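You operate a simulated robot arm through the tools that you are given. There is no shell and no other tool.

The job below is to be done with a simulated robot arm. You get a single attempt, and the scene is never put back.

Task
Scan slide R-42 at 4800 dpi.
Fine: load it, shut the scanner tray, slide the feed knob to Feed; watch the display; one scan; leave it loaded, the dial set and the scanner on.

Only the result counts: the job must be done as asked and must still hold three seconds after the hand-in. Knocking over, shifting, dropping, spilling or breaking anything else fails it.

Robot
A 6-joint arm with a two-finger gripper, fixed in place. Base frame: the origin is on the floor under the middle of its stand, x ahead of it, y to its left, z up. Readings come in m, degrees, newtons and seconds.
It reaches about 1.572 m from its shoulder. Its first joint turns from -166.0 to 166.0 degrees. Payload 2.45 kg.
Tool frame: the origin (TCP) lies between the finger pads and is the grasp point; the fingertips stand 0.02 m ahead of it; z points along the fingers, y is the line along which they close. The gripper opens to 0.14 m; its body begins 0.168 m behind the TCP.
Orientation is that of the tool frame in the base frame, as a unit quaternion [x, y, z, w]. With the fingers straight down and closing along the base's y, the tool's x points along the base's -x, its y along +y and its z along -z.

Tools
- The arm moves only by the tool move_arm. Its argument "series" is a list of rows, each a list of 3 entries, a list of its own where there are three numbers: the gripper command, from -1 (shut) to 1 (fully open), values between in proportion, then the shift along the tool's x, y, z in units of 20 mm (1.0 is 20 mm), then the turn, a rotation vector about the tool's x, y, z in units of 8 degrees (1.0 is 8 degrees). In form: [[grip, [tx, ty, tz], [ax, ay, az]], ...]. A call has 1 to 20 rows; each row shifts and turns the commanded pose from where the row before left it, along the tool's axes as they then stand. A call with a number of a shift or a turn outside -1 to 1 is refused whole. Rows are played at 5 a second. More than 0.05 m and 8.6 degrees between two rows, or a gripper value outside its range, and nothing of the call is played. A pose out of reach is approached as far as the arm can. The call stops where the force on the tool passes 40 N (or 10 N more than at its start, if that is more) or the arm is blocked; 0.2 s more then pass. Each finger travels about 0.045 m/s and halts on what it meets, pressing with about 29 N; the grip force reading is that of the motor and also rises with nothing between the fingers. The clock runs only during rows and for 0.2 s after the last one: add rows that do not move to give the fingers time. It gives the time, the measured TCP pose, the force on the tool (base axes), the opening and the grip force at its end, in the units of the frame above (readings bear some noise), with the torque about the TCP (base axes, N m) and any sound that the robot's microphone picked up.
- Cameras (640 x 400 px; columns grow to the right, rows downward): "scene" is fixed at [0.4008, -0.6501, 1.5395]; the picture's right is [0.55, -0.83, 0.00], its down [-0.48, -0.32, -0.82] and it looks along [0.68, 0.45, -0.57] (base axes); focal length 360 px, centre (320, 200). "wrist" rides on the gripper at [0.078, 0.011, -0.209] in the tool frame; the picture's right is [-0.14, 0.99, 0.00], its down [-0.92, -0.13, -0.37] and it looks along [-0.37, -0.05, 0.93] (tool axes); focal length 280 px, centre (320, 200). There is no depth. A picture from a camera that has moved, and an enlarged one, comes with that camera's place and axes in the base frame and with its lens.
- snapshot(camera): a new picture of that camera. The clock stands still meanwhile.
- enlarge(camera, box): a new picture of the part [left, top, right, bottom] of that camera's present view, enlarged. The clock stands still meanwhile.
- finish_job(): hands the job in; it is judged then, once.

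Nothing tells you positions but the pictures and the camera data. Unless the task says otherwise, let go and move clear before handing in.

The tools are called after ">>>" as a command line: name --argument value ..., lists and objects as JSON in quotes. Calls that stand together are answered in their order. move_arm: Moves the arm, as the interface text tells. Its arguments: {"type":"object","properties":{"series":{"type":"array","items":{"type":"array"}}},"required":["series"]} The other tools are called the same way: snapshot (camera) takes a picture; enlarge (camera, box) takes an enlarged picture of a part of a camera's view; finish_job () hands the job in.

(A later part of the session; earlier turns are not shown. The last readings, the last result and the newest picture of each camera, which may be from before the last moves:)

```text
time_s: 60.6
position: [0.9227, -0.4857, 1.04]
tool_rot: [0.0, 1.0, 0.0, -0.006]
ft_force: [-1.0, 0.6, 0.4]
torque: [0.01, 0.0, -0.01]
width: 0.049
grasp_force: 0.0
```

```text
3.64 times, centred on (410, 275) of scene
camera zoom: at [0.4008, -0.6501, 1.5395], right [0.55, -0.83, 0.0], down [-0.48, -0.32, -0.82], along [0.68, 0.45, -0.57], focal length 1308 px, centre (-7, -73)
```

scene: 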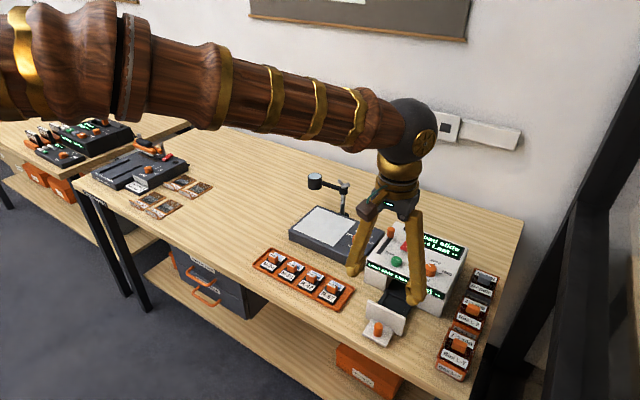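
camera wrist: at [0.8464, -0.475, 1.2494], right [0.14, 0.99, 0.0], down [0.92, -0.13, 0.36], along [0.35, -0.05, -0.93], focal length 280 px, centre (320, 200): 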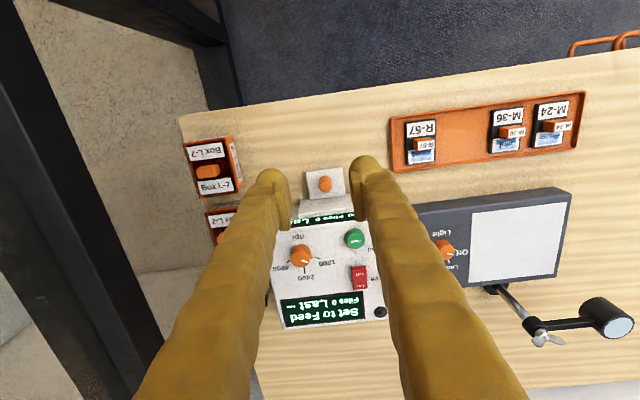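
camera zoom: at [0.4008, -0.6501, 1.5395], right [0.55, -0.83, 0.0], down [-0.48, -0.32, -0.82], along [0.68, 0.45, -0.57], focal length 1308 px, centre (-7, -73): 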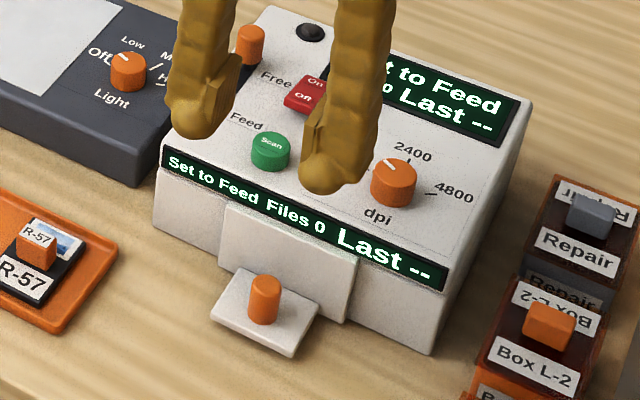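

Tray shut, display "Set to Feed", panel top is level at z ≈ 0.895, and the dial is at about (1.055, -0.532) pointing at 1200 (ticks roughly +50°, 0°, -54° from straight back). I move above the dial and pre-turn the gripper by 50° counter-clockwise.

>>> move_arm --series '[[-0.2, [-0.94, -0.33, 0], [0, -0.086, 0]], [-0.2, [-0.94, -0.33, 0], [0, 0, 0]], [-0.2, [-0.94, -0.33, 0], [0, 0, 0]], [-0.2, [-0.94, -0.33, 0], [0, 0, 0]], [-0.2, [-0.94, -0.33, 0], [0, 0, 0]], [-0.2, [-0.94, -0.33, 0], [0, 0, 0]], [-0.2, [-0.94, -0.33, 0], [0, 0, 0]], [-0.2, [0, 0, 0], [0, 0, 0]]]'

>>> snapshot --camera "wrist"

>>> enlarge --camera "wrist" --box '[240, 100, 400, 220]'

```text
time_s: 62.5
position: [1.053, -0.5323, 1.0383]
tool_rot: [0.0, 1.0, 0.0, 0.0]
ft_force: [0.1, -0.7, -0.2]
torque: [-0.02, 0.0, 0.03]
width: 0.0558
grasp_force: 0.1
```

```text
taken
camera wrist: at [0.9748, -0.5223, 1.2481], right [0.14, 0.99, 0.0], down [0.92, -0.13, 0.37], along [0.37, -0.05, -0.93], focal length 280 px, centre (320, 200)
```

wrist: 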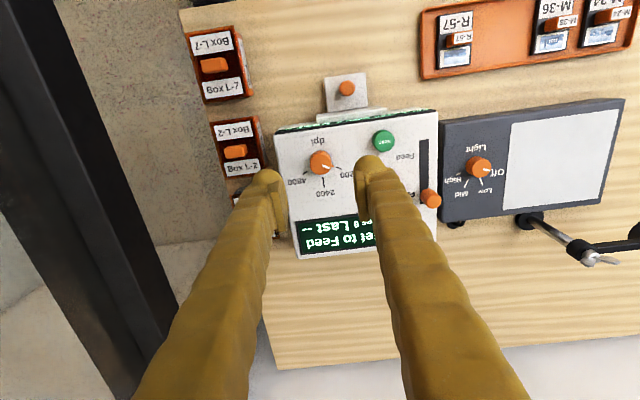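

```text
3.33 times, centred on (320, 160) of wrist
camera zoom: at [0.9748, -0.5223, 1.2481], right [0.14, 0.99, 0.0], down [0.92, -0.13, 0.37], along [0.37, -0.05, -0.93], focal length 935 px, centre (320, 333)
```

zoom: 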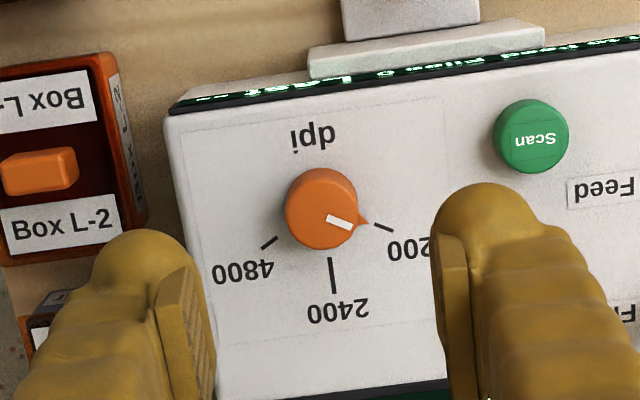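

The dial's pointer is at 1200 (about +60° from straight back), 4800 at about -60°. I centre over the dial, pre-turn the gripper 60° counter-clockwise, and look again.

>>> move_arm --series '[[-0.2, [-0.3, -0.03, 0], [0, 0, 0]], [-0.2, [0, 0, 0], [0, 0, -0.94]], [-0.2, [0, 0, 0], [0, 0, -0.94]], [-0.2, [0, 0, 0], [0, 0, -0.94]], [-0.2, [0, 0, 0], [0, 0, -0.94]], [-0.2, [0, 0, 0], [0, 0, -0.94]], [-0.2, [0, 0, 0], [0, 0, -0.94]], [-0.2, [0, 0, 0], [0, 0, -0.94]], [-0.2, [0, 0, 0], [0, 0, -0.92]], [-0.2, [0, 0, 1], [0, 0, 0]], [-0.2, [0, 0, 1], [0, 0, 0]], [-0.2, [0, 0, 0], [0, 0, 0]]]'

>>> snapshot --camera "wrist"

>>> enlarge --camera "wrist" --box '[240, 120, 400, 240]'

>>> enlarge --camera "scene" --box '[370, 210, 470, 290]'

```text
time_s: 65.0
position: [1.0588, -0.5321, 0.9979]
tool_rot: [-0.499, 0.866, 0.0, 0.0]
ft_force: [0.1, 0.4, 0.1]
torque: [0.01, -0.01, 0.03]
width: 0.0559
grasp_force: 0.2
```

```text
taken
camera wrist: at [1.0102, -0.5949, 1.2083], right [-0.79, 0.61, 0.0], down [0.57, 0.73, 0.37], along [0.23, 0.29, -0.93], focal length 280 px, centre (320, 200)
```

wrist: 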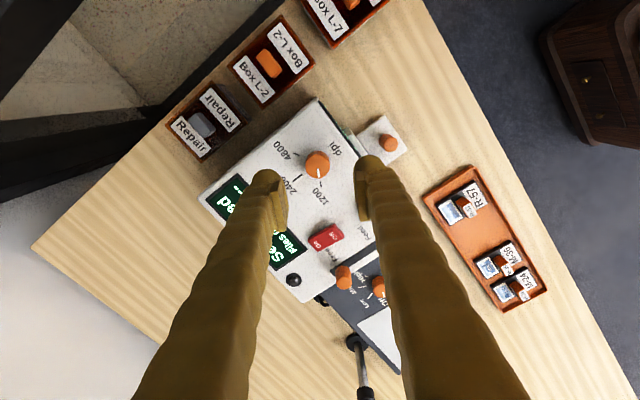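

```text
3.33 times, centred on (320, 180) of wrist
camera zoom: at [1.0102, -0.5949, 1.2083], right [-0.79, 0.61, 0.0], down [0.57, 0.73, 0.37], along [0.23, 0.29, -0.93], focal length 935 px, centre (320, 267)
```

zoom: 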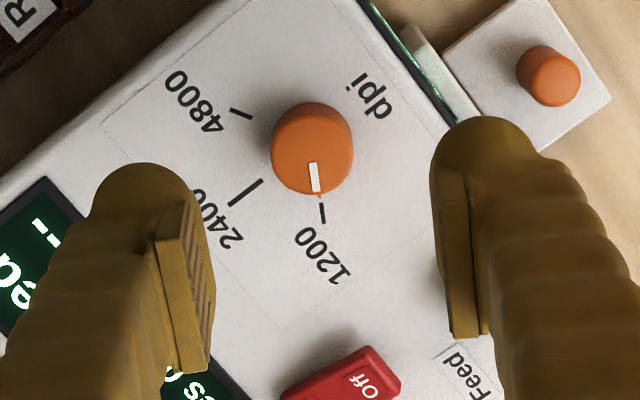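

```text
5.00 times, centred on (420, 250) of scene
camera zoom: at [0.4008, -0.6501, 1.5395], right [0.55, -0.83, 0.0], down [-0.48, -0.32, -0.82], along [0.68, 0.45, -0.57], focal length 1798 px, centre (-180, -50)
```

zoom: 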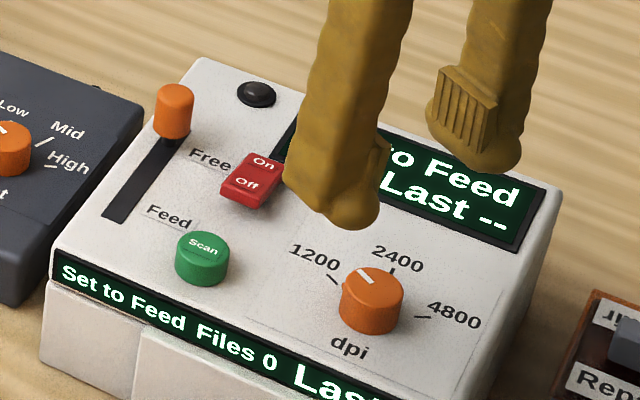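

Dial centre refined to about (1.061, -0.533), top z ≈ 0.911. I centre and descend around it in steps.

>>> move_arm --series '[[-0.35, [-0.03, -0.12, 0.5], [0, 0, 0]], [-0.35, [0, 0, 1], [0, 0, 0]], [-0.35, [0, 0, 1], [0, 0, 0]], [-0.35, [0, 0, 0.9], [0, 0, 0]], [-0.35, [0, 0, 0], [0, 0, 0]]]'

>>> enlarge --camera "wrist" --box '[240, 120, 400, 240]'

>>> enlarge --camera "scene" --box '[395, 220, 465, 290]'

```text
time_s: 66.2
position: [1.0613, -0.5338, 0.9295]
tool_rot: [-0.5, 0.866, 0.0, 0.0]
ft_force: [0.5, 0.8, 0.3]
torque: [0.0, 0.04, 0.01]
width: 0.0456
grasp_force: 0.2
```

```text
3.33 times, centred on (320, 180) of wrist
camera zoom: at [1.0126, -0.5967, 1.1392], right [-0.79, 0.61, 0.0], down [0.57, 0.73, 0.37], along [0.23, 0.29, -0.93], focal length 935 px, centre (320, 267)
```

zoom: 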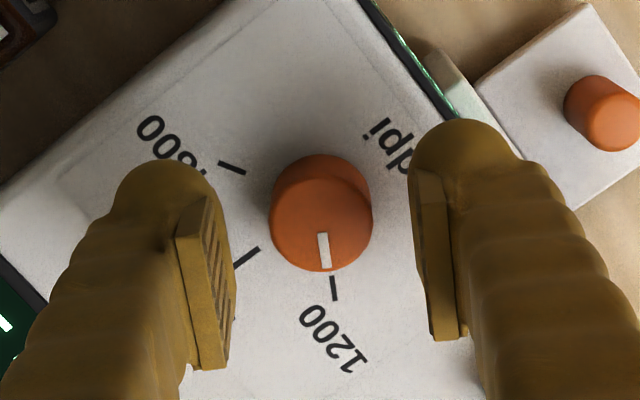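

```text
5.71 times, centred on (430, 255) of scene
camera zoom: at [0.4008, -0.6501, 1.5395], right [0.55, -0.83, 0.0], down [-0.48, -0.32, -0.82], along [0.68, 0.45, -0.57], focal length 2055 px, centre (-309, -114)
```

zoom: 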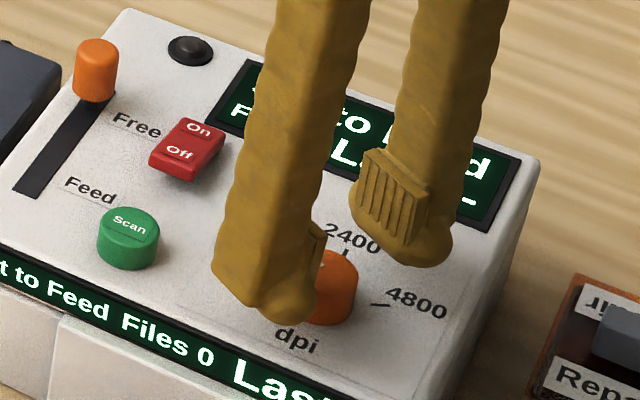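

Centred well. I lower about 15 mm more so the pads flank the dial.

>>> move_arm --series '[[-0.35, [0, 0, 0.3], [0, 0, 0]], [-0.35, [0, 0, 0.3], [0, 0, 0]], [-0.35, [0, 0, 0.1], [0, 0, 0]], [-0.35, [0, 0, 0], [0, 0, 0]]]'

>>> enlarge --camera "scene" --box '[395, 220, 465, 290]'

```text
time_s: 67.2
position: [1.0622, -0.5337, 0.9168]
tool_rot: [-0.5, 0.866, 0.0, 0.0]
ft_force: [-0.4, -0.2, -0.1]
torque: [0.03, 0.02, 0.0]
width: 0.0457
grasp_force: 0.0
```

```text
5.71 times, centred on (430, 255) of scene
camera zoom: at [0.4008, -0.6501, 1.5395], right [0.55, -0.83, 0.0], down [-0.48, -0.32, -0.82], along [0.68, 0.45, -0.57], focal length 2055 px, centre (-309, -114)
```

zoom: 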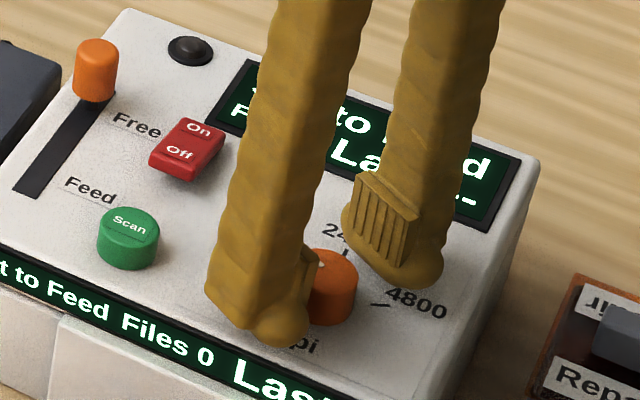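

No contact yet; I lower 4 mm more in small steps.

>>> move_arm --series '[[-0.35, [0, 0, 0.1], [0, 0, 0]], [-0.35, [0, 0, 0.1], [0, 0, 0]], [-0.35, [0, 0, 0], [0, 0, 0]]]'

```text
time_s: 68.0
position: [1.0609, -0.5323, 0.9127]
tool_rot: [-0.499, 0.866, 0.0, 0.0]
ft_force: [-0.1, -1.0, 0.3]
torque: [-0.01, -0.01, -0.02]
width: 0.0455
grasp_force: 0.1
```

Still free. I close on the dial here and check the width.

>>> move_arm --series '[[-1, [0, 0, 0.05], [0, 0, 0]], [-1, [0, 0, 0], [0, 0, 0]], [-1, [0, 0, 0], [0, 0, 0]], [-1, [0, 0, 0], [0, 0, 0]]]'

>>> enlarge --camera "scene" --box '[395, 220, 465, 290]'

>>> enlarge --camera "wrist" --box '[240, 120, 400, 240]'

```text
time_s: 69.0
position: [1.063, -0.5332, 0.9117]
tool_rot: [-0.5, 0.866, -0.001, 0.0]
ft_force: [7.3, -4.2, 2.2]
torque: [-0.08, -0.1, -0.02]
width: 0.026
grasp_force: 45.4
```

```text
5.71 times, centred on (430, 255) of scene
camera zoom: at [0.4008, -0.6501, 1.5395], right [0.55, -0.83, 0.0], down [-0.48, -0.32, -0.82], along [0.68, 0.45, -0.57], focal length 2055 px, centre (-309, -114)
```

zoom: 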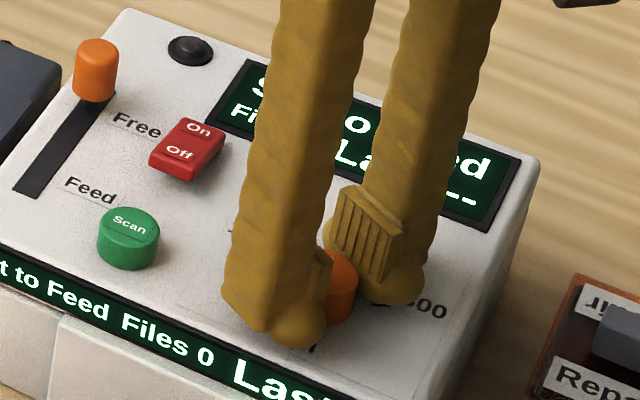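

```text
3.33 times, centred on (320, 180) of wrist
camera zoom: at [1.0127, -0.5959, 1.1209], right [-0.79, 0.61, 0.0], down [0.57, 0.73, 0.37], along [0.23, 0.29, -0.93], focal length 935 px, centre (320, 267)
```

zoom: 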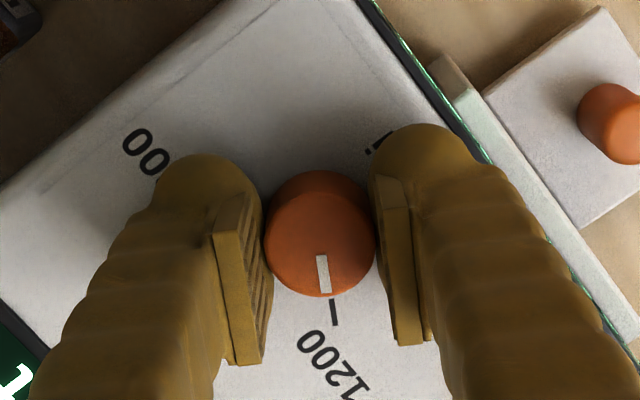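

The dial is gripped (26 mm). I turn it clockwise (seen from above) in steps, checking the forces.

>>> move_arm --series '[[-1, [0, 0, 0], [0, 0, 0.8]], [-1, [0, 0, 0], [0, 0, 0.8]], [-1, [0, 0, 0], [0, 0, 0.8]], [-1, [0, 0, 0], [0, 0, 0.8]], [-1, [0, 0, 0], [0, 0, 0.8]], [-1, [0, 0, 0], [0, 0, 0]]]'

>>> enlarge --camera "wrist" --box '[240, 120, 400, 240]'

```text
time_s: 70.5
position: [1.0627, -0.5338, 0.911]
tool_rot: [-0.24, 0.971, 0.0, 0.0]
ft_force: [-6.2, 2.7, 10.6]
torque: [0.01, 0.11, 0.0]
width: 0.0264
grasp_force: 44.7
```

```text
3.33 times, centred on (320, 180) of wrist
camera zoom: at [0.9872, -0.5607, 1.1209], right [-0.34, 0.94, 0.0], down [0.87, 0.32, 0.37], along [0.35, 0.13, -0.93], focal length 935 px, centre (320, 267)
```

zoom: 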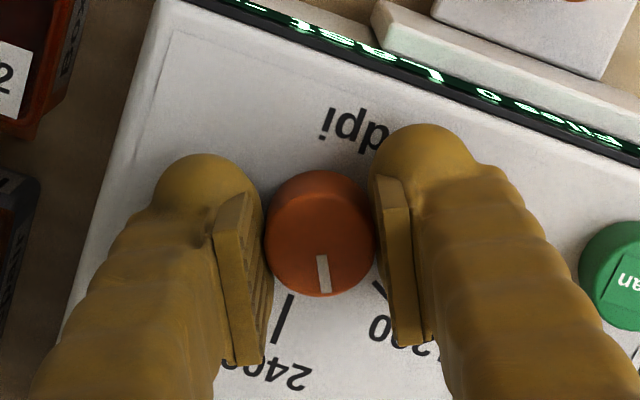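

The dial turns with the gripper, now between 1200 and 2400. I keep turning.

>>> move_arm --series '[[-1, [0, 0, 0], [0, 0, 0.8]], [-1, [0, 0, 0], [0, 0, 0.8]], [-1, [0, 0, 0], [0, 0, 0.8]], [-1, [0, 0, 0], [0, 0, 0.8]], [-1, [0, 0, 0], [0, 0, 0.8]], [-1, [0, 0, 0], [0, 0, 0.8]], [-1, [0, 0, 0], [0, 0, 0]]]'

>>> move_arm --series '[[-1, [0, 0, 0], [0, 0, 0.8]], [-1, [0, 0, 0], [0, 0, 0.8]], [-1, [0, 0, 0], [0, 0, 0.8]], [-1, [0, 0, 0], [0, 0, 0.8]], [-1, [0, 0, 0], [0, 0, 0]]]'

>>> enlarge --camera "wrist" --box '[240, 120, 400, 240]'

```text
time_s: 72.0
position: [1.0616, -0.5337, 0.9113]
tool_rot: [0.092, 0.996, 0.0, 0.0]
ft_force: [7.1, -2.5, 1.4]
torque: [-0.05, -0.17, 0.02]
width: 0.026
grasp_force: 44.9
```

```text
time_s: 73.2
position: [1.0625, -0.5323, 0.9121]
tool_rot: [0.31, 0.951, -0.001, 0.002]
ft_force: [17.4, -4.4, 1.1]
torque: [-0.15, -0.32, -0.04]
width: 0.0262
grasp_force: 44.8
```

```text
3.33 times, centred on (320, 180) of wrist
camera zoom: at [1.0042, -0.4786, 1.1208], right [0.69, 0.72, 0.0], down [0.67, -0.65, 0.37], along [0.27, -0.26, -0.93], focal length 935 px, centre (320, 267)
```

zoom: 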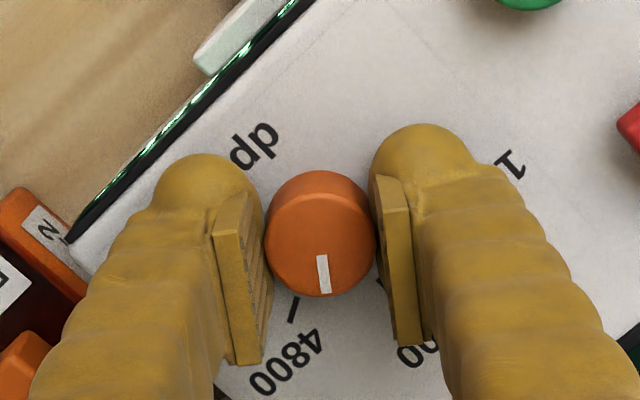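

The pointer is now near 4800, about 25° to go. I turn further and ease the side force.

>>> move_arm --series '[[-1, [-0.02, 0.015, 0], [0, 0, 0.7]], [-1, [0, 0, 0], [0, 0, 0.7]], [-1, [0, 0, 0], [0, 0, 0.7]], [-1, [0, 0, 0], [0, 0, 0.6]], [-1, [0, 0, 0], [0, 0, 0]]]'

>>> enlarge --camera "wrist" --box '[240, 120, 400, 240]'

```text
time_s: 74.5
position: [1.062, -0.5319, 0.9113]
tool_rot: [0.482, 0.876, 0.0, 0.0]
ft_force: [-1.8, 1.3, 12.5]
torque: [-0.02, -0.01, -0.02]
width: 0.0261
grasp_force: 45.0
```

```text
3.33 times, centred on (320, 180) of wrist
camera zoom: at [1.0287, -0.4615, 1.1208], right [0.91, 0.41, 0.0], down [0.38, -0.85, 0.37], along [0.15, -0.34, -0.93], focal length 935 px, centre (320, 267)
```

zoom: 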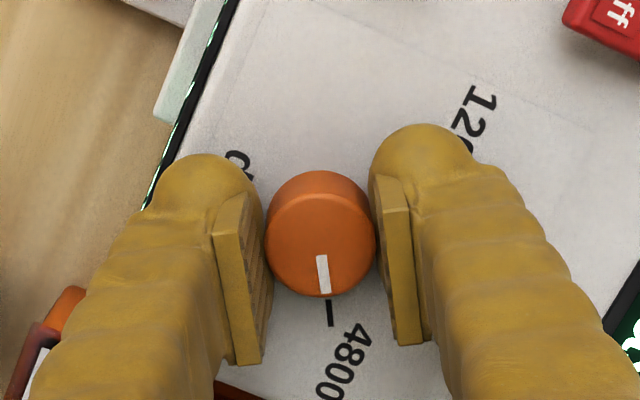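

The pointer is almost on the 4800 tick. I add the last ~2.4° and then release.

>>> move_arm --series '[[-1, [0, 0, 0], [0, 0, 0.3]], [-1, [0, 0, 0], [0, 0, 0]]]'

>>> enlarge --camera "wrist" --box '[280, 150, 360, 210]'

```text
time_s: 75.0
position: [1.0619, -0.5333, 0.9117]
tool_rot: [0.501, 0.866, 0.0, 0.001]
ft_force: [-4.6, 5.8, 13.7]
torque: [0.1, 0.09, 0.01]
width: 0.0263
grasp_force: 45.3
```

```text
6.67 times, centred on (320, 180) of wrist
camera zoom: at [1.0317, -0.4603, 1.1208], right [0.93, 0.38, 0.0], down [0.35, -0.86, 0.37], along [0.14, -0.34, -0.93], focal length 1869 px, centre (320, 333)
```

zoom: 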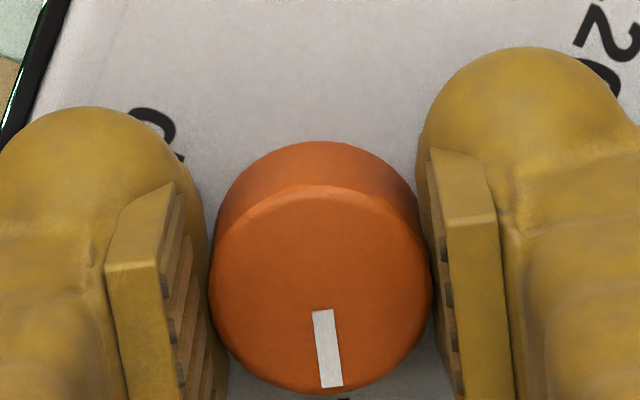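

The pointer sits on 4800. I open and rise straight up.

>>> move_arm --series '[[-0.35, [0, 0, 0], [0, 0, 0]], [-0.35, [0, 0, 0], [0, 0, 0]], [-0.35, [0, 0, 0], [0, 0, 0]], [-0.35, [0, 0, -0.5], [0, 0, 0]], [-0.35, [0, 0, -1], [0, 0, 0]], [-0.35, [0, 0, -1], [0, 0, 0]], [-0.35, [0, 0, -1], [0, 0, 0]], [-0.35, [0, 0, -1], [0, 0, 0]], [-0.35, [0, 0, 0], [0, 0, 0]]]'

>>> snapshot --camera "wrist"

>>> enlarge --camera "wrist" --box '[250, 100, 400, 220]'

>>> enlarge --camera "scene" --box '[360, 210, 470, 310]'

```text
time_s: 77.0
position: [1.0615, -0.5332, 1.0005]
tool_rot: [0.5, 0.866, 0.0, 0.0]
ft_force: [-0.3, -0.6, -0.4]
torque: [0.0, 0.03, 0.05]
width: 0.0455
grasp_force: 0.0
```

```text
taken
camera wrist: at [1.0317, -0.4609, 1.2103], right [0.93, 0.38, 0.0], down [0.35, -0.86, 0.37], along [0.14, -0.34, -0.93], focal length 280 px, centre (320, 200)
```

wrist: 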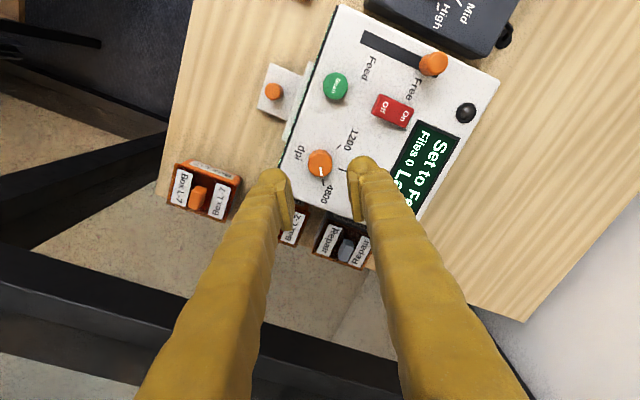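

```text
3.33 times, centred on (325, 160) of wrist
camera zoom: at [1.0317, -0.4609, 1.2103], right [0.93, 0.38, 0.0], down [0.35, -0.86, 0.37], along [0.14, -0.34, -0.93], focal length 935 px, centre (303, 333)
```

zoom: 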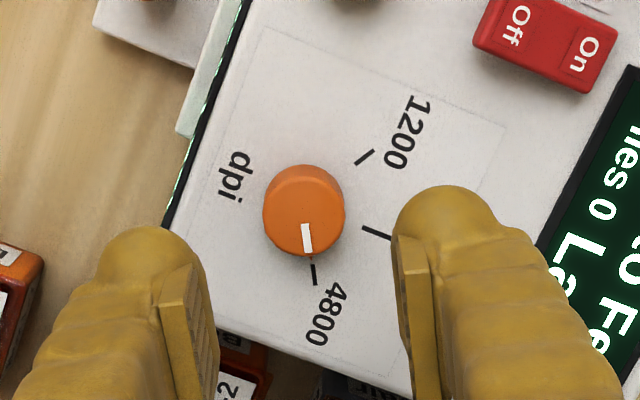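

```text
4.00 times, centred on (415, 260) of scene
camera zoom: at [0.4008, -0.6501, 1.5395], right [0.55, -0.83, 0.0], down [-0.48, -0.32, -0.82], along [0.68, 0.45, -0.57], focal length 1439 px, centre (-60, -40)
```

zoom: 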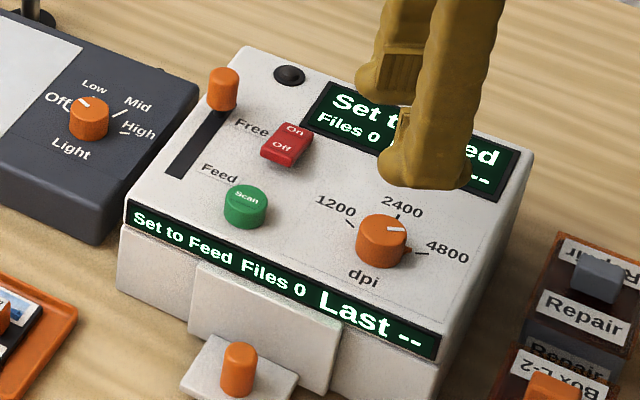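

The dial points at 4800. Now I turn the gripper 30° further so that the fingers close along x, and move above the feed knob at about (1.12, -0.40).

>>> move_arm --series '[[-0.35, [0, 0, -0.5], [0, 0, 0.9375]], [-0.35, [0, 0, -0.5], [0, 0, 0.9375]], [-0.35, [0, 0, 0], [0, 0, 0.9375]], [-0.35, [0, 0, 0], [0, 0, 0.9375]], [-0.35, [0.957, 0.432, 0], [0, 0, 0]], [-0.35, [0.957, 0.432, 0], [0, 0, 0]], [-0.35, [0.957, 0.432, 0], [0, 0, 0]], [-0.35, [0.957, 0.432, 0], [0, 0, 0]], [-0.35, [0.957, 0.432, 0], [0, 0, 0]], [-0.35, [0.957, 0.432, 0], [0, 0, 0]], [-0.35, [0.957, 0.432, 0], [0, 0, 0]], [-0.35, [0, 0, 0], [0, 0, 0]]]'

>>> snapshot --camera "wrist"

>>> enlarge --camera "wrist" --box '[240, 100, 400, 220]'

>>> enlarge --camera "scene" --box '[360, 190, 470, 300]'

```text
time_s: 79.7
position: [1.1211, -0.4011, 1.0207]
tool_rot: [0.708, 0.707, 0.0, 0.0]
ft_force: [0.1, 0.2, -0.6]
torque: [0.02, -0.01, 0.03]
width: 0.0452
grasp_force: 0.0
```

```text
taken
camera wrist: at [1.1326, -0.3235, 1.2312], right [0.99, -0.14, 0.0], down [-0.13, -0.92, 0.37], along [-0.05, -0.37, -0.93], focal length 280 px, centre (320, 200)
```

wrist: 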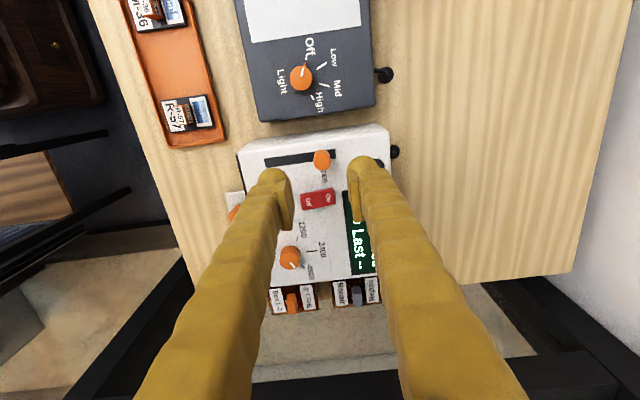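

```text
3.33 times, centred on (320, 160) of wrist
camera zoom: at [1.1326, -0.3235, 1.2312], right [0.99, -0.14, 0.0], down [-0.13, -0.92, 0.37], along [-0.05, -0.37, -0.93], focal length 935 px, centre (320, 333)
```

zoom: 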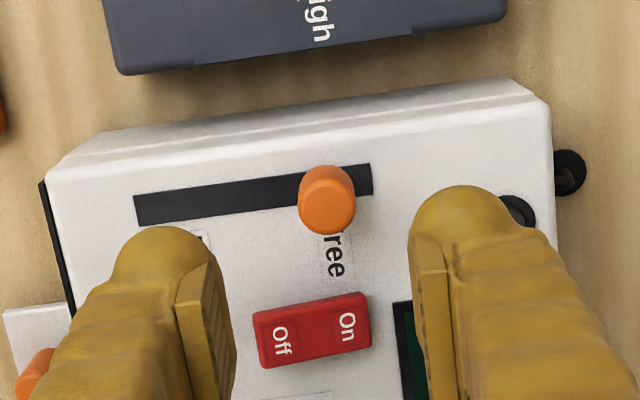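

```text
3.64 times, centred on (415, 245) of scene
camera zoom: at [0.4008, -0.6501, 1.5395], right [0.55, -0.83, 0.0], down [-0.48, -0.32, -0.82], along [0.68, 0.45, -0.57], focal length 1308 px, centre (-26, 36)
```

zoom: 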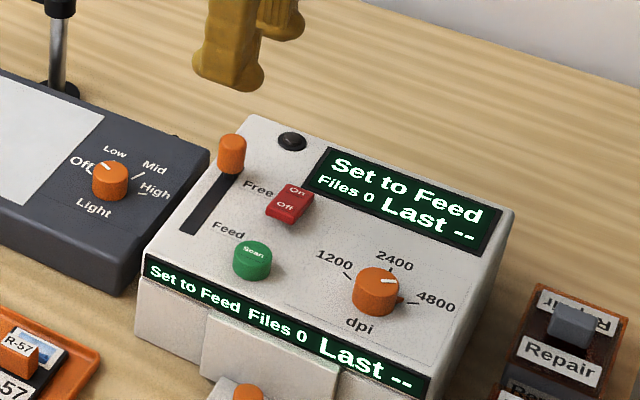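

The feed knob is at about (1.124, -0.400) between the fingers' line. I correct slightly and descend around it.

>>> move_arm --series '[[-0.43, [0.05, 0.13, 0.5], [0, 0, 0]], [-0.43, [0, 0, 1], [0, 0, 0]], [-0.43, [0, 0, 1], [0, 0, 0]], [-0.43, [0, 0, 1], [0, 0, 0]], [-0.43, [0, 0, 1], [0, 0, 0]], [-0.43, [0, 0, 0], [0, 0, 0]]]'

>>> enlarge --camera "wrist" --box '[240, 100, 400, 220]'

>>> enlarge --camera "scene" --box '[370, 200, 450, 270]'

```text
time_s: 81.0
position: [1.1243, -0.3965, 0.9306]
tool_rot: [0.707, 0.707, 0.0, 0.0]
ft_force: [0.2, 0.5, -0.2]
torque: [-0.01, 0.02, -0.01]
width: 0.0399
grasp_force: 0.1
```

```text
3.33 times, centred on (320, 160) of wrist
camera zoom: at [1.1352, -0.3202, 1.1405], right [0.99, -0.14, 0.0], down [-0.13, -0.92, 0.37], along [-0.05, -0.37, -0.93], focal length 935 px, centre (320, 333)
```

zoom: 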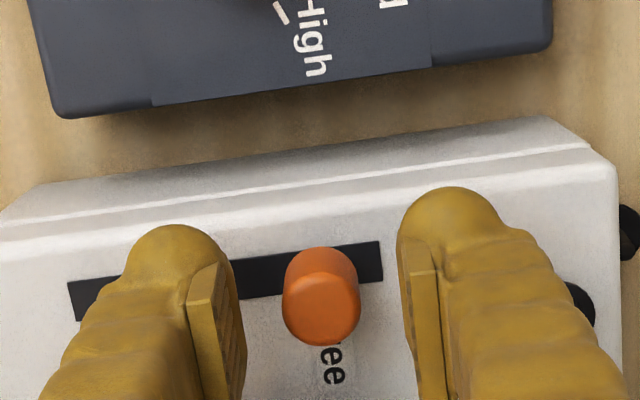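

```text
5.71 times, centred on (410, 235) of scene
camera zoom: at [0.4008, -0.6501, 1.5395], right [0.55, -0.83, 0.0], down [-0.48, -0.32, -0.82], along [0.68, 0.45, -0.57], focal length 2055 px, centre (-194, 0)
```

zoom: 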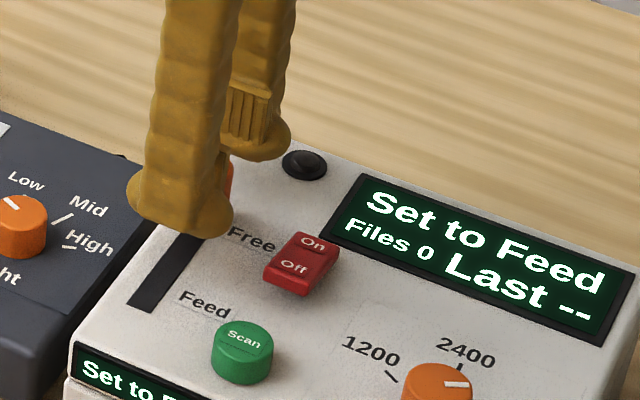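

Well centred. I lower about 14 mm and check force.

>>> move_arm --series '[[-0.43, [0, 0, 0.3], [0, 0, 0]], [-0.43, [0, 0, 0.3], [0, 0, 0]], [-0.43, [0, 0, 0.1], [0, 0, 0]], [-0.43, [0, 0, 0], [0, 0, 0]]]'

>>> enlarge --camera "wrist" --box '[240, 120, 400, 240]'

```text
time_s: 82.0
position: [1.1257, -0.3981, 0.9168]
tool_rot: [0.707, 0.707, -0.001, 0.0]
ft_force: [-0.2, -0.2, -0.6]
torque: [0.01, 0.02, -0.02]
width: 0.0399
grasp_force: 0.1
```

```text
3.33 times, centred on (320, 180) of wrist
camera zoom: at [1.1353, -0.3206, 1.1268], right [0.99, -0.14, 0.0], down [-0.13, -0.92, 0.37], along [-0.05, -0.36, -0.93], focal length 935 px, centre (320, 267)
```

zoom: 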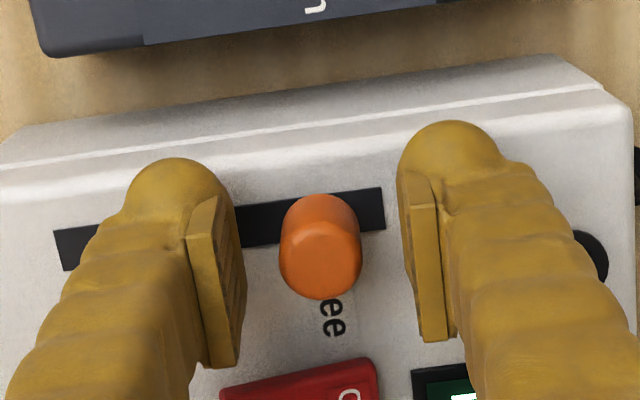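

The knob is between the pads. I close on it.

>>> move_arm --series '[[-1, [0, 0, 0.1], [0, 0, 0]], [-1, [0, 0, 0], [0, 0, 0]], [-1, [0, 0, 0], [0, 0, 0]], [-1, [0, 0, 0], [0, 0, 0]]]'

>>> enlarge --camera "scene" --box '[360, 190, 470, 300]'

```text
time_s: 83.0
position: [1.1246, -0.3977, 0.9149]
tool_rot: [0.707, 0.707, 0.0, 0.0]
ft_force: [-0.7, 0.3, 1.0]
torque: [-0.02, 0.01, 0.01]
width: 0.0177
grasp_force: 43.1
```

```text
3.64 times, centred on (415, 245) of scene
camera zoom: at [0.4008, -0.6501, 1.5395], right [0.55, -0.83, 0.0], down [-0.48, -0.32, -0.82], along [0.68, 0.45, -0.57], focal length 1308 px, centre (-26, 36)
```

zoom: 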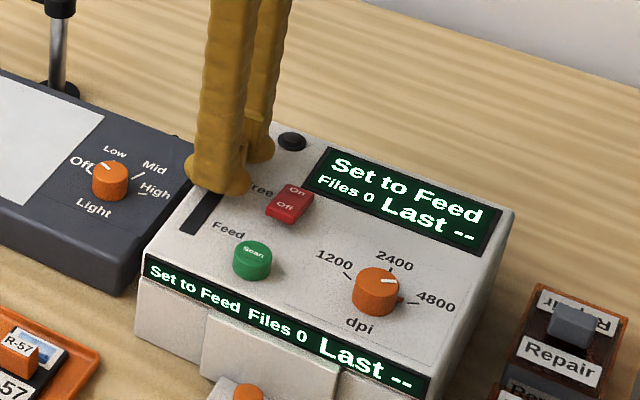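

The feed knob is gripped. I slide it toward the robot (Feed) in small steps.

>>> move_arm --series '[[-1, [0, -0.25, 0], [0, 0, 0]], [-1, [0, -0.25, 0], [0, 0, 0]], [-1, [0, -0.25, 0], [0, 0, 0]], [-1, [0, -0.25, 0], [0, 0, 0]], [-1, [0, -0.25, 0], [0, 0, 0]], [-1, [0, -0.25, 0], [0, 0, 0]], [-1, [0, 0, 0], [0, 0, 0]]]'

>>> enlarge --camera "scene" --box '[360, 190, 470, 300]'

```text
time_s: 84.7
position: [1.0963, -0.3981, 0.9154]
tool_rot: [0.707, 0.707, 0.001, 0.001]
ft_force: [0.0, 9.7, 12.0]
torque: [0.16, 0.02, -0.02]
width: 0.0174
grasp_force: 43.0
```

```text
3.64 times, centred on (415, 245) of scene
camera zoom: at [0.4008, -0.6501, 1.5395], right [0.55, -0.83, 0.0], down [-0.48, -0.32, -0.82], along [0.68, 0.45, -0.57], focal length 1308 px, centre (-26, 36)
```

zoom: 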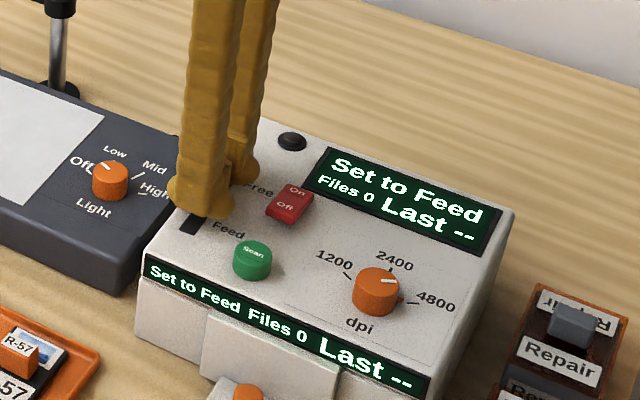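

It slides freely. I continue toward the Feed end.

>>> move_arm --series '[[-1, [0.02, -0.2, 0], [0, 0, 0]], [-1, [0, -0.2, 0], [0, 0, 0]], [-1, [0, -0.2, 0], [0, 0, 0]], [-1, [0, -0.2, 0], [0, 0, 0]], [-1, [0, -0.15, 0], [0, 0, 0]], [-1, [0, 0, 0], [0, 0, 0]]]'

>>> enlarge --camera "scene" --box '[360, 190, 470, 300]'

>>> enlarge --camera "wrist" --box '[240, 120, 400, 240]'

```text
time_s: 86.0
position: [1.0759, -0.3978, 0.9153]
tool_rot: [0.707, 0.707, -0.001, 0.0]
ft_force: [-2.1, -4.4, 5.6]
torque: [-0.07, 0.01, 0.01]
width: 0.0175
grasp_force: 43.2
```

```text
3.64 times, centred on (415, 245) of scene
camera zoom: at [0.4008, -0.6501, 1.5395], right [0.55, -0.83, 0.0], down [-0.48, -0.32, -0.82], along [0.68, 0.45, -0.57], focal length 1308 px, centre (-26, 36)
```

zoom: 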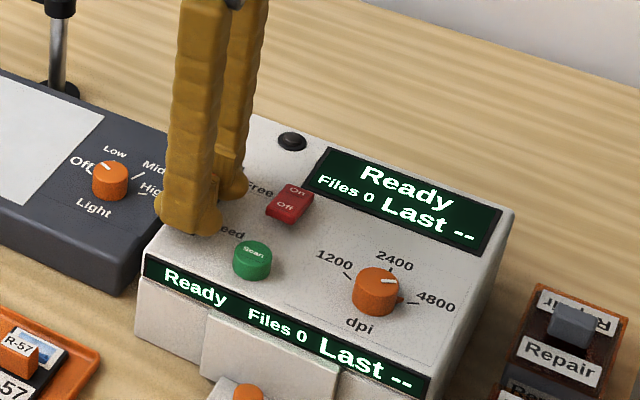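

```text
3.33 times, centred on (320, 180) of wrist
camera zoom: at [1.0867, -0.3207, 1.1246], right [0.99, -0.14, 0.0], down [-0.13, -0.92, 0.37], along [-0.05, -0.37, -0.93], focal length 935 px, centre (320, 267)
```

zoom: 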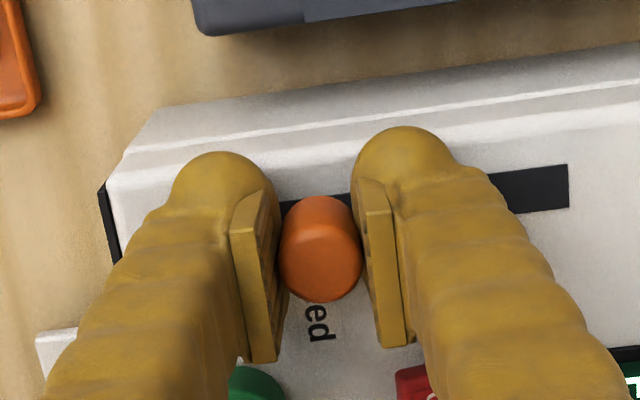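

The display says "Ready". I nudge a few mm more to seat the knob at the Feed end.

>>> move_arm --series '[[-1, [0, -0.1, 0], [0, 0, 0]], [-1, [0, -0.1, 0], [0, 0, 0]], [-1, [0, 0, 0], [0, 0, 0]]]'

```text
time_s: 86.8
position: [1.0734, -0.3984, 0.9144]
tool_rot: [0.707, 0.707, 0.0, 0.0]
ft_force: [-2.0, -9.4, 4.3]
torque: [-0.08, 0.02, -0.04]
width: 0.0175
grasp_force: 43.0
```

>>> move_arm --series '[[-1, [0, -0.15, 0], [0, 0, 0]], [-1, [0, -0.1, 0], [0, 0, 0]], [-1, [0, 0, 0], [0, 0, 0]]]'

>>> enlarge --camera "scene" --box '[360, 190, 470, 300]'

```text
time_s: 87.7
position: [1.0678, -0.398, 0.9157]
tool_rot: [0.708, 0.706, 0.001, 0.001]
ft_force: [22.8, -20.3, -2.1]
torque: [-0.32, -0.23, 0.05]
width: 0.0176
grasp_force: 43.6
```

```text
3.64 times, centred on (415, 245) of scene
camera zoom: at [0.4008, -0.6501, 1.5395], right [0.55, -0.83, 0.0], down [-0.48, -0.32, -0.82], along [0.68, 0.45, -0.57], focal length 1308 px, centre (-26, 36)
```

zoom: 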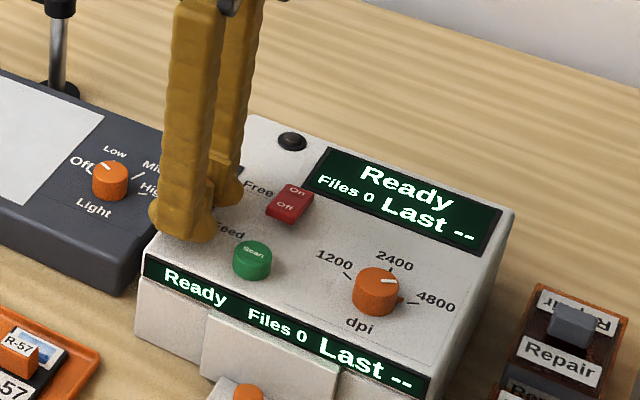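

The knob is against the Feed stop and the display shows "Ready". I release it and rise.

>>> move_arm --series '[[-1, [-0.03, 0.04, 0], [0, 0, 0]], [-0.43, [0, 0, 0], [0, 0, 0]], [-0.43, [0, 0, 0], [0, 0, 0]], [-0.43, [0, 0, 0], [0, 0, 0]], [-0.43, [0, 0, -0.5], [0, 0, 0]], [-0.43, [0, 0, -1], [0, 0, 0]], [-0.43, [0, 0, -1], [0, 0, 0]], [-0.43, [0, 0, -1], [0, 0, 0]], [-0.43, [0, 0, -1], [0, 0, 0]], [-0.43, [0, 0, 0], [0, 0, 0]]]'

>>> snapshot --camera "wrist"

>>> enlarge --camera "wrist" --box '[220, 100, 420, 250]'

>>> enlarge --camera "scene" --box '[360, 190, 470, 300]'

```text
time_s: 89.8
position: [1.0689, -0.3991, 1.0035]
tool_rot: [0.707, 0.707, 0.0, 0.0]
ft_force: [0.4, -0.1, -0.4]
torque: [-0.03, 0.0, -0.01]
width: 0.0402
grasp_force: 0.0
```

```text
taken
camera wrist: at [1.0786, -0.3219, 1.2138], right [0.99, -0.14, 0.0], down [-0.13, -0.92, 0.37], along [-0.05, -0.36, -0.93], focal length 280 px, centre (320, 200)
```

wrist: 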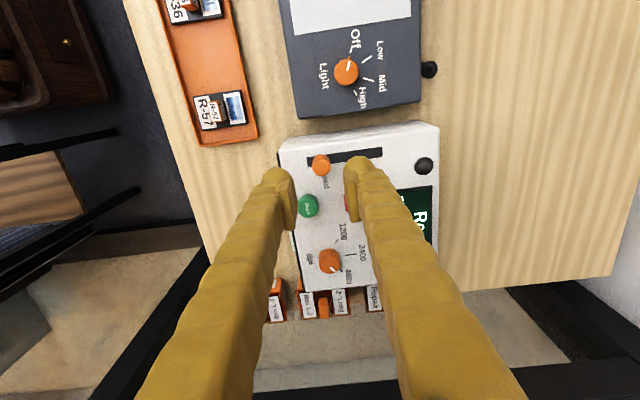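

```text
2.67 times, centred on (320, 175) of wrist
camera zoom: at [1.0786, -0.3219, 1.2138], right [0.99, -0.14, 0.0], down [-0.13, -0.92, 0.37], along [-0.05, -0.36, -0.93], focal length 748 px, centre (320, 267)
```

zoom: 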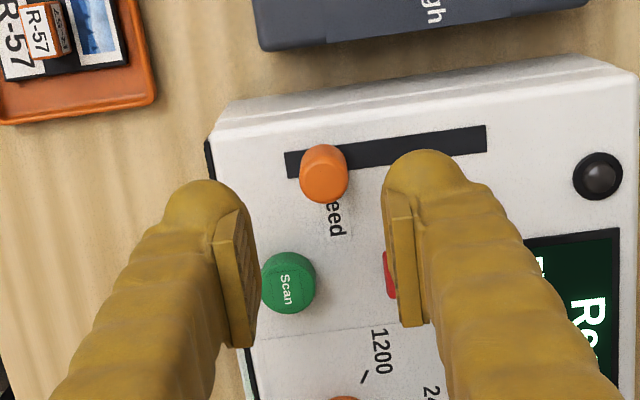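

```text
3.64 times, centred on (415, 245) of scene
camera zoom: at [0.4008, -0.6501, 1.5395], right [0.55, -0.83, 0.0], down [-0.48, -0.32, -0.82], along [0.68, 0.45, -0.57], focal length 1308 px, centre (-26, 36)
```

zoom: 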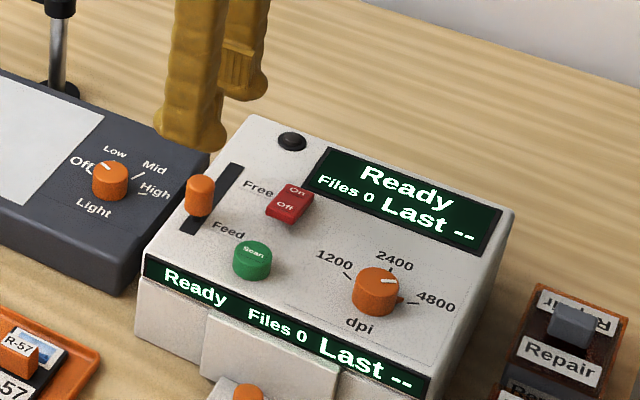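

The feed knob is at Feed, dial at 4800, display "Ready". The Scan button top is at about (1.046, -0.450, 0.905). I close the fingers and move so that one fingertip is above the button.

>>> move_arm --series '[[-1, [-0.85, -0.61, 0], [0, 0, 0]], [-1, [-0.85, -0.61, 0], [0, 0, 0]], [-1, [-0.85, -0.61, 0], [0, 0, 0]], [-1, [0, 0, 1], [0, 0, 0]], [-1, [0, 0, 1], [0, 0, 0]], [-1, [0, 0, 0.8], [0, 0, 0]], [-1, [0, 0, 0], [0, 0, 0]]]'

>>> enlarge --camera "wrist" --box '[240, 120, 400, 240]'

>>> enlarge --camera "scene" --box '[360, 210, 460, 300]'

```text
time_s: 91.5
position: [1.0322, -0.4495, 0.9497]
tool_rot: [0.707, 0.707, 0.0, -0.001]
ft_force: [-0.6, -0.2, -0.2]
torque: [0.0, -0.02, -0.01]
width: 0.0001
grasp_force: 29.5
```

```text
3.33 times, centred on (320, 180) of wrist
camera zoom: at [1.0417, -0.3723, 1.1591], right [0.99, -0.14, 0.0], down [-0.13, -0.92, 0.37], along [-0.05, -0.36, -0.93], focal length 935 px, centre (320, 267)
```

zoom: 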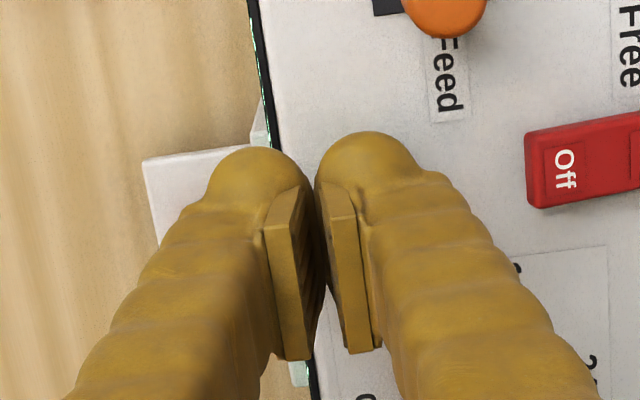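

```text
4.44 times, centred on (410, 255) of scene
camera zoom: at [0.4008, -0.6501, 1.5395], right [0.55, -0.83, 0.0], down [-0.48, -0.32, -0.82], along [0.68, 0.45, -0.57], focal length 1598 px, centre (-80, -44)
```

zoom: 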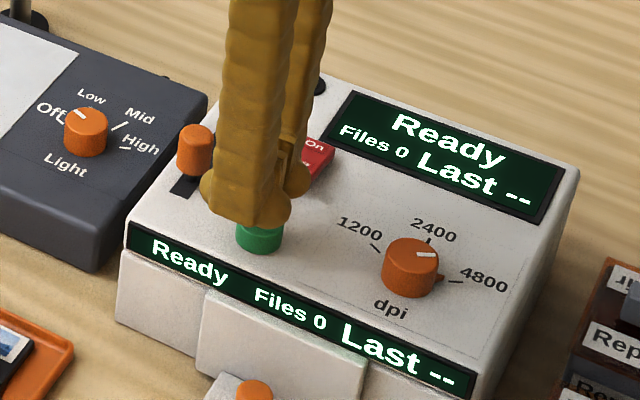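

The fingertip bulb sits about 12 mm off the TCP axis, so I shift to put the bulb over the button centre and lower to just above it.

>>> move_arm --series '[[-1, [-0.6, 0.12, 0], [0, 0, 0]], [-1, [0, 0, 0.4], [0, 0, 0]], [-1, [0, 0, 0.4], [0, 0, 0]], [-1, [0, 0, 0], [0, 0, 0]]]'

>>> enlarge --camera "wrist" --box '[240, 120, 400, 240]'

>>> enlarge --camera "scene" --box '[370, 230, 430, 280]'

```text
time_s: 92.5
position: [1.0333, -0.4623, 0.9328]
tool_rot: [0.707, 0.707, 0.0, 0.0]
ft_force: [-0.1, -0.1, -0.5]
torque: [0.04, 0.0, -0.01]
width: 0.0
grasp_force: 28.4
```

```text
3.33 times, centred on (320, 180) of wrist
camera zoom: at [1.0432, -0.3838, 1.1425], right [0.99, -0.14, 0.0], down [-0.13, -0.92, 0.37], along [-0.05, -0.36, -0.93], focal length 935 px, centre (320, 267)
```

zoom: 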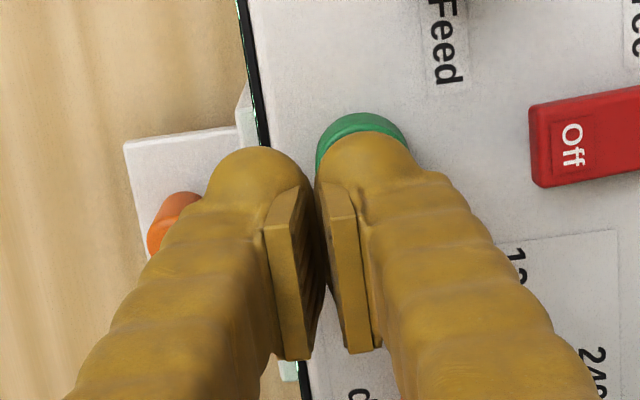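

```text
8.00 times, centred on (400, 255) of scene
camera zoom: at [0.4008, -0.6501, 1.5395], right [0.55, -0.83, 0.0], down [-0.48, -0.32, -0.82], along [0.68, 0.45, -0.57], focal length 2877 px, centre (-320, -240)
```

zoom: 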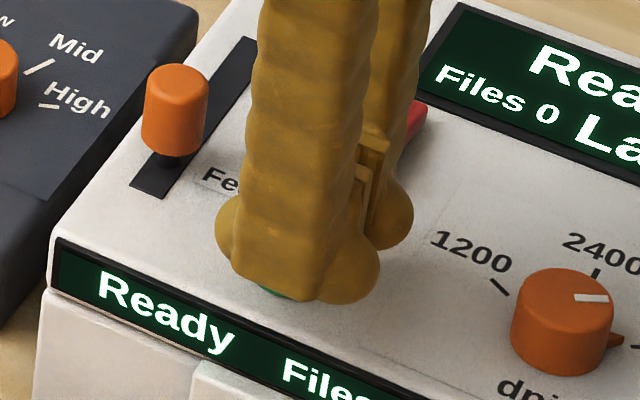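

The fingertip is a wide pad whose centre lies nearer the TCP than I took it; I shift back 6 mm to +y so it is centred on the button, then lower to near contact.

>>> move_arm --series '[[-1, [0.3, 0, 0], [0, 0, 0]], [-1, [0, 0, 0.15], [0, 0, 0]], [-1, [0, 0, 0.1], [0, 0, 0]], [-1, [0, 0, 0], [0, 0, 0]]]'

>>> enlarge --camera "scene" --box '[370, 220, 470, 300]'

```text
time_s: 93.5
position: [1.034, -0.4559, 0.9273]
tool_rot: [0.707, 0.707, 0.0, 0.0]
ft_force: [-0.8, 0.7, 0.1]
torque: [0.01, 0.02, -0.03]
width: 0.0001
grasp_force: 29.2
```

```text
5.00 times, centred on (420, 260) of scene
camera zoom: at [0.4008, -0.6501, 1.5395], right [0.55, -0.83, 0.0], down [-0.48, -0.32, -0.82], along [0.68, 0.45, -0.57], focal length 1798 px, centre (-180, -100)
```

zoom: 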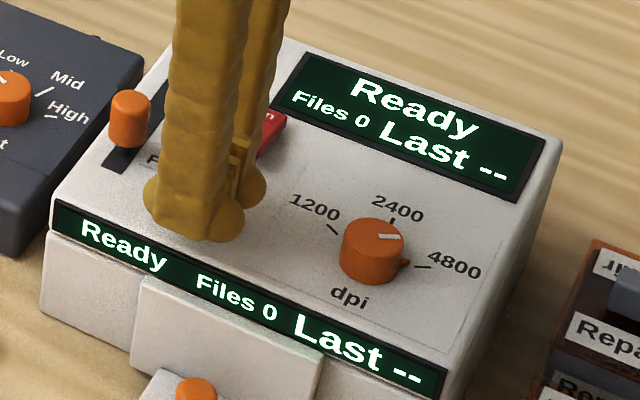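

Just above the button, still Ready. I press down in 1 mm steps.

>>> move_arm --series '[[-1, [0, 0, 0.05], [0, 0, 0]], [-1, [0, 0, 0.05], [0, 0, 0]], [-1, [0, 0, 0], [0, 0, 0]]]'

```text
time_s: 94.2
position: [1.0331, -0.4556, 0.9277]
tool_rot: [0.707, 0.707, 0.001, 0.001]
ft_force: [0.3, 0.1, -0.1]
torque: [0.01, -0.01, -0.06]
width: 0.0
grasp_force: 28.8
```

>>> move_arm --series '[[-1, [0, 0, 0.08], [0, 0, 0]], [-1, [0, 0, 0.07], [0, 0, 0]], [-1, [0, 0, 0], [0, 0, 0]]]'

>>> enlarge --camera "scene" --box '[370, 220, 470, 300]'

```text
time_s: 95.0
position: [1.0336, -0.4558, 0.9231]
tool_rot: [0.707, 0.708, 0.0, 0.0]
ft_force: [0.7, 0.3, 0.8]
torque: [-0.01, -0.01, -0.02]
width: 0.0003
grasp_force: 28.6
```

```text
5.00 times, centred on (420, 260) of scene
camera zoom: at [0.4008, -0.6501, 1.5395], right [0.55, -0.83, 0.0], down [-0.48, -0.32, -0.82], along [0.68, 0.45, -0.57], focal length 1798 px, centre (-180, -100)
```

zoom: 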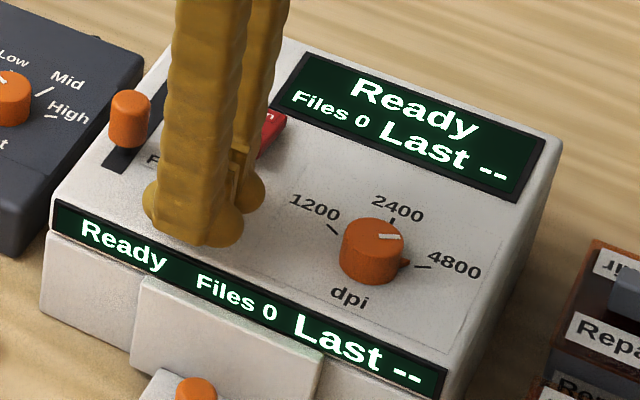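

No contact yet; I continue down.

>>> move_arm --series '[[-1, [0, 0, 0.08], [0, 0, 0]], [-1, [0, 0, 0.07], [0, 0, 0]], [-1, [0, 0, 0], [0, 0, 0]]]'

```text
time_s: 95.8
position: [1.0334, -0.4556, 0.9206]
tool_rot: [0.707, 0.707, 0.0, 0.0]
ft_force: [0.2, 0.4, 1.1]
torque: [-0.02, -0.01, -0.04]
width: 0.0
grasp_force: 29.2
```

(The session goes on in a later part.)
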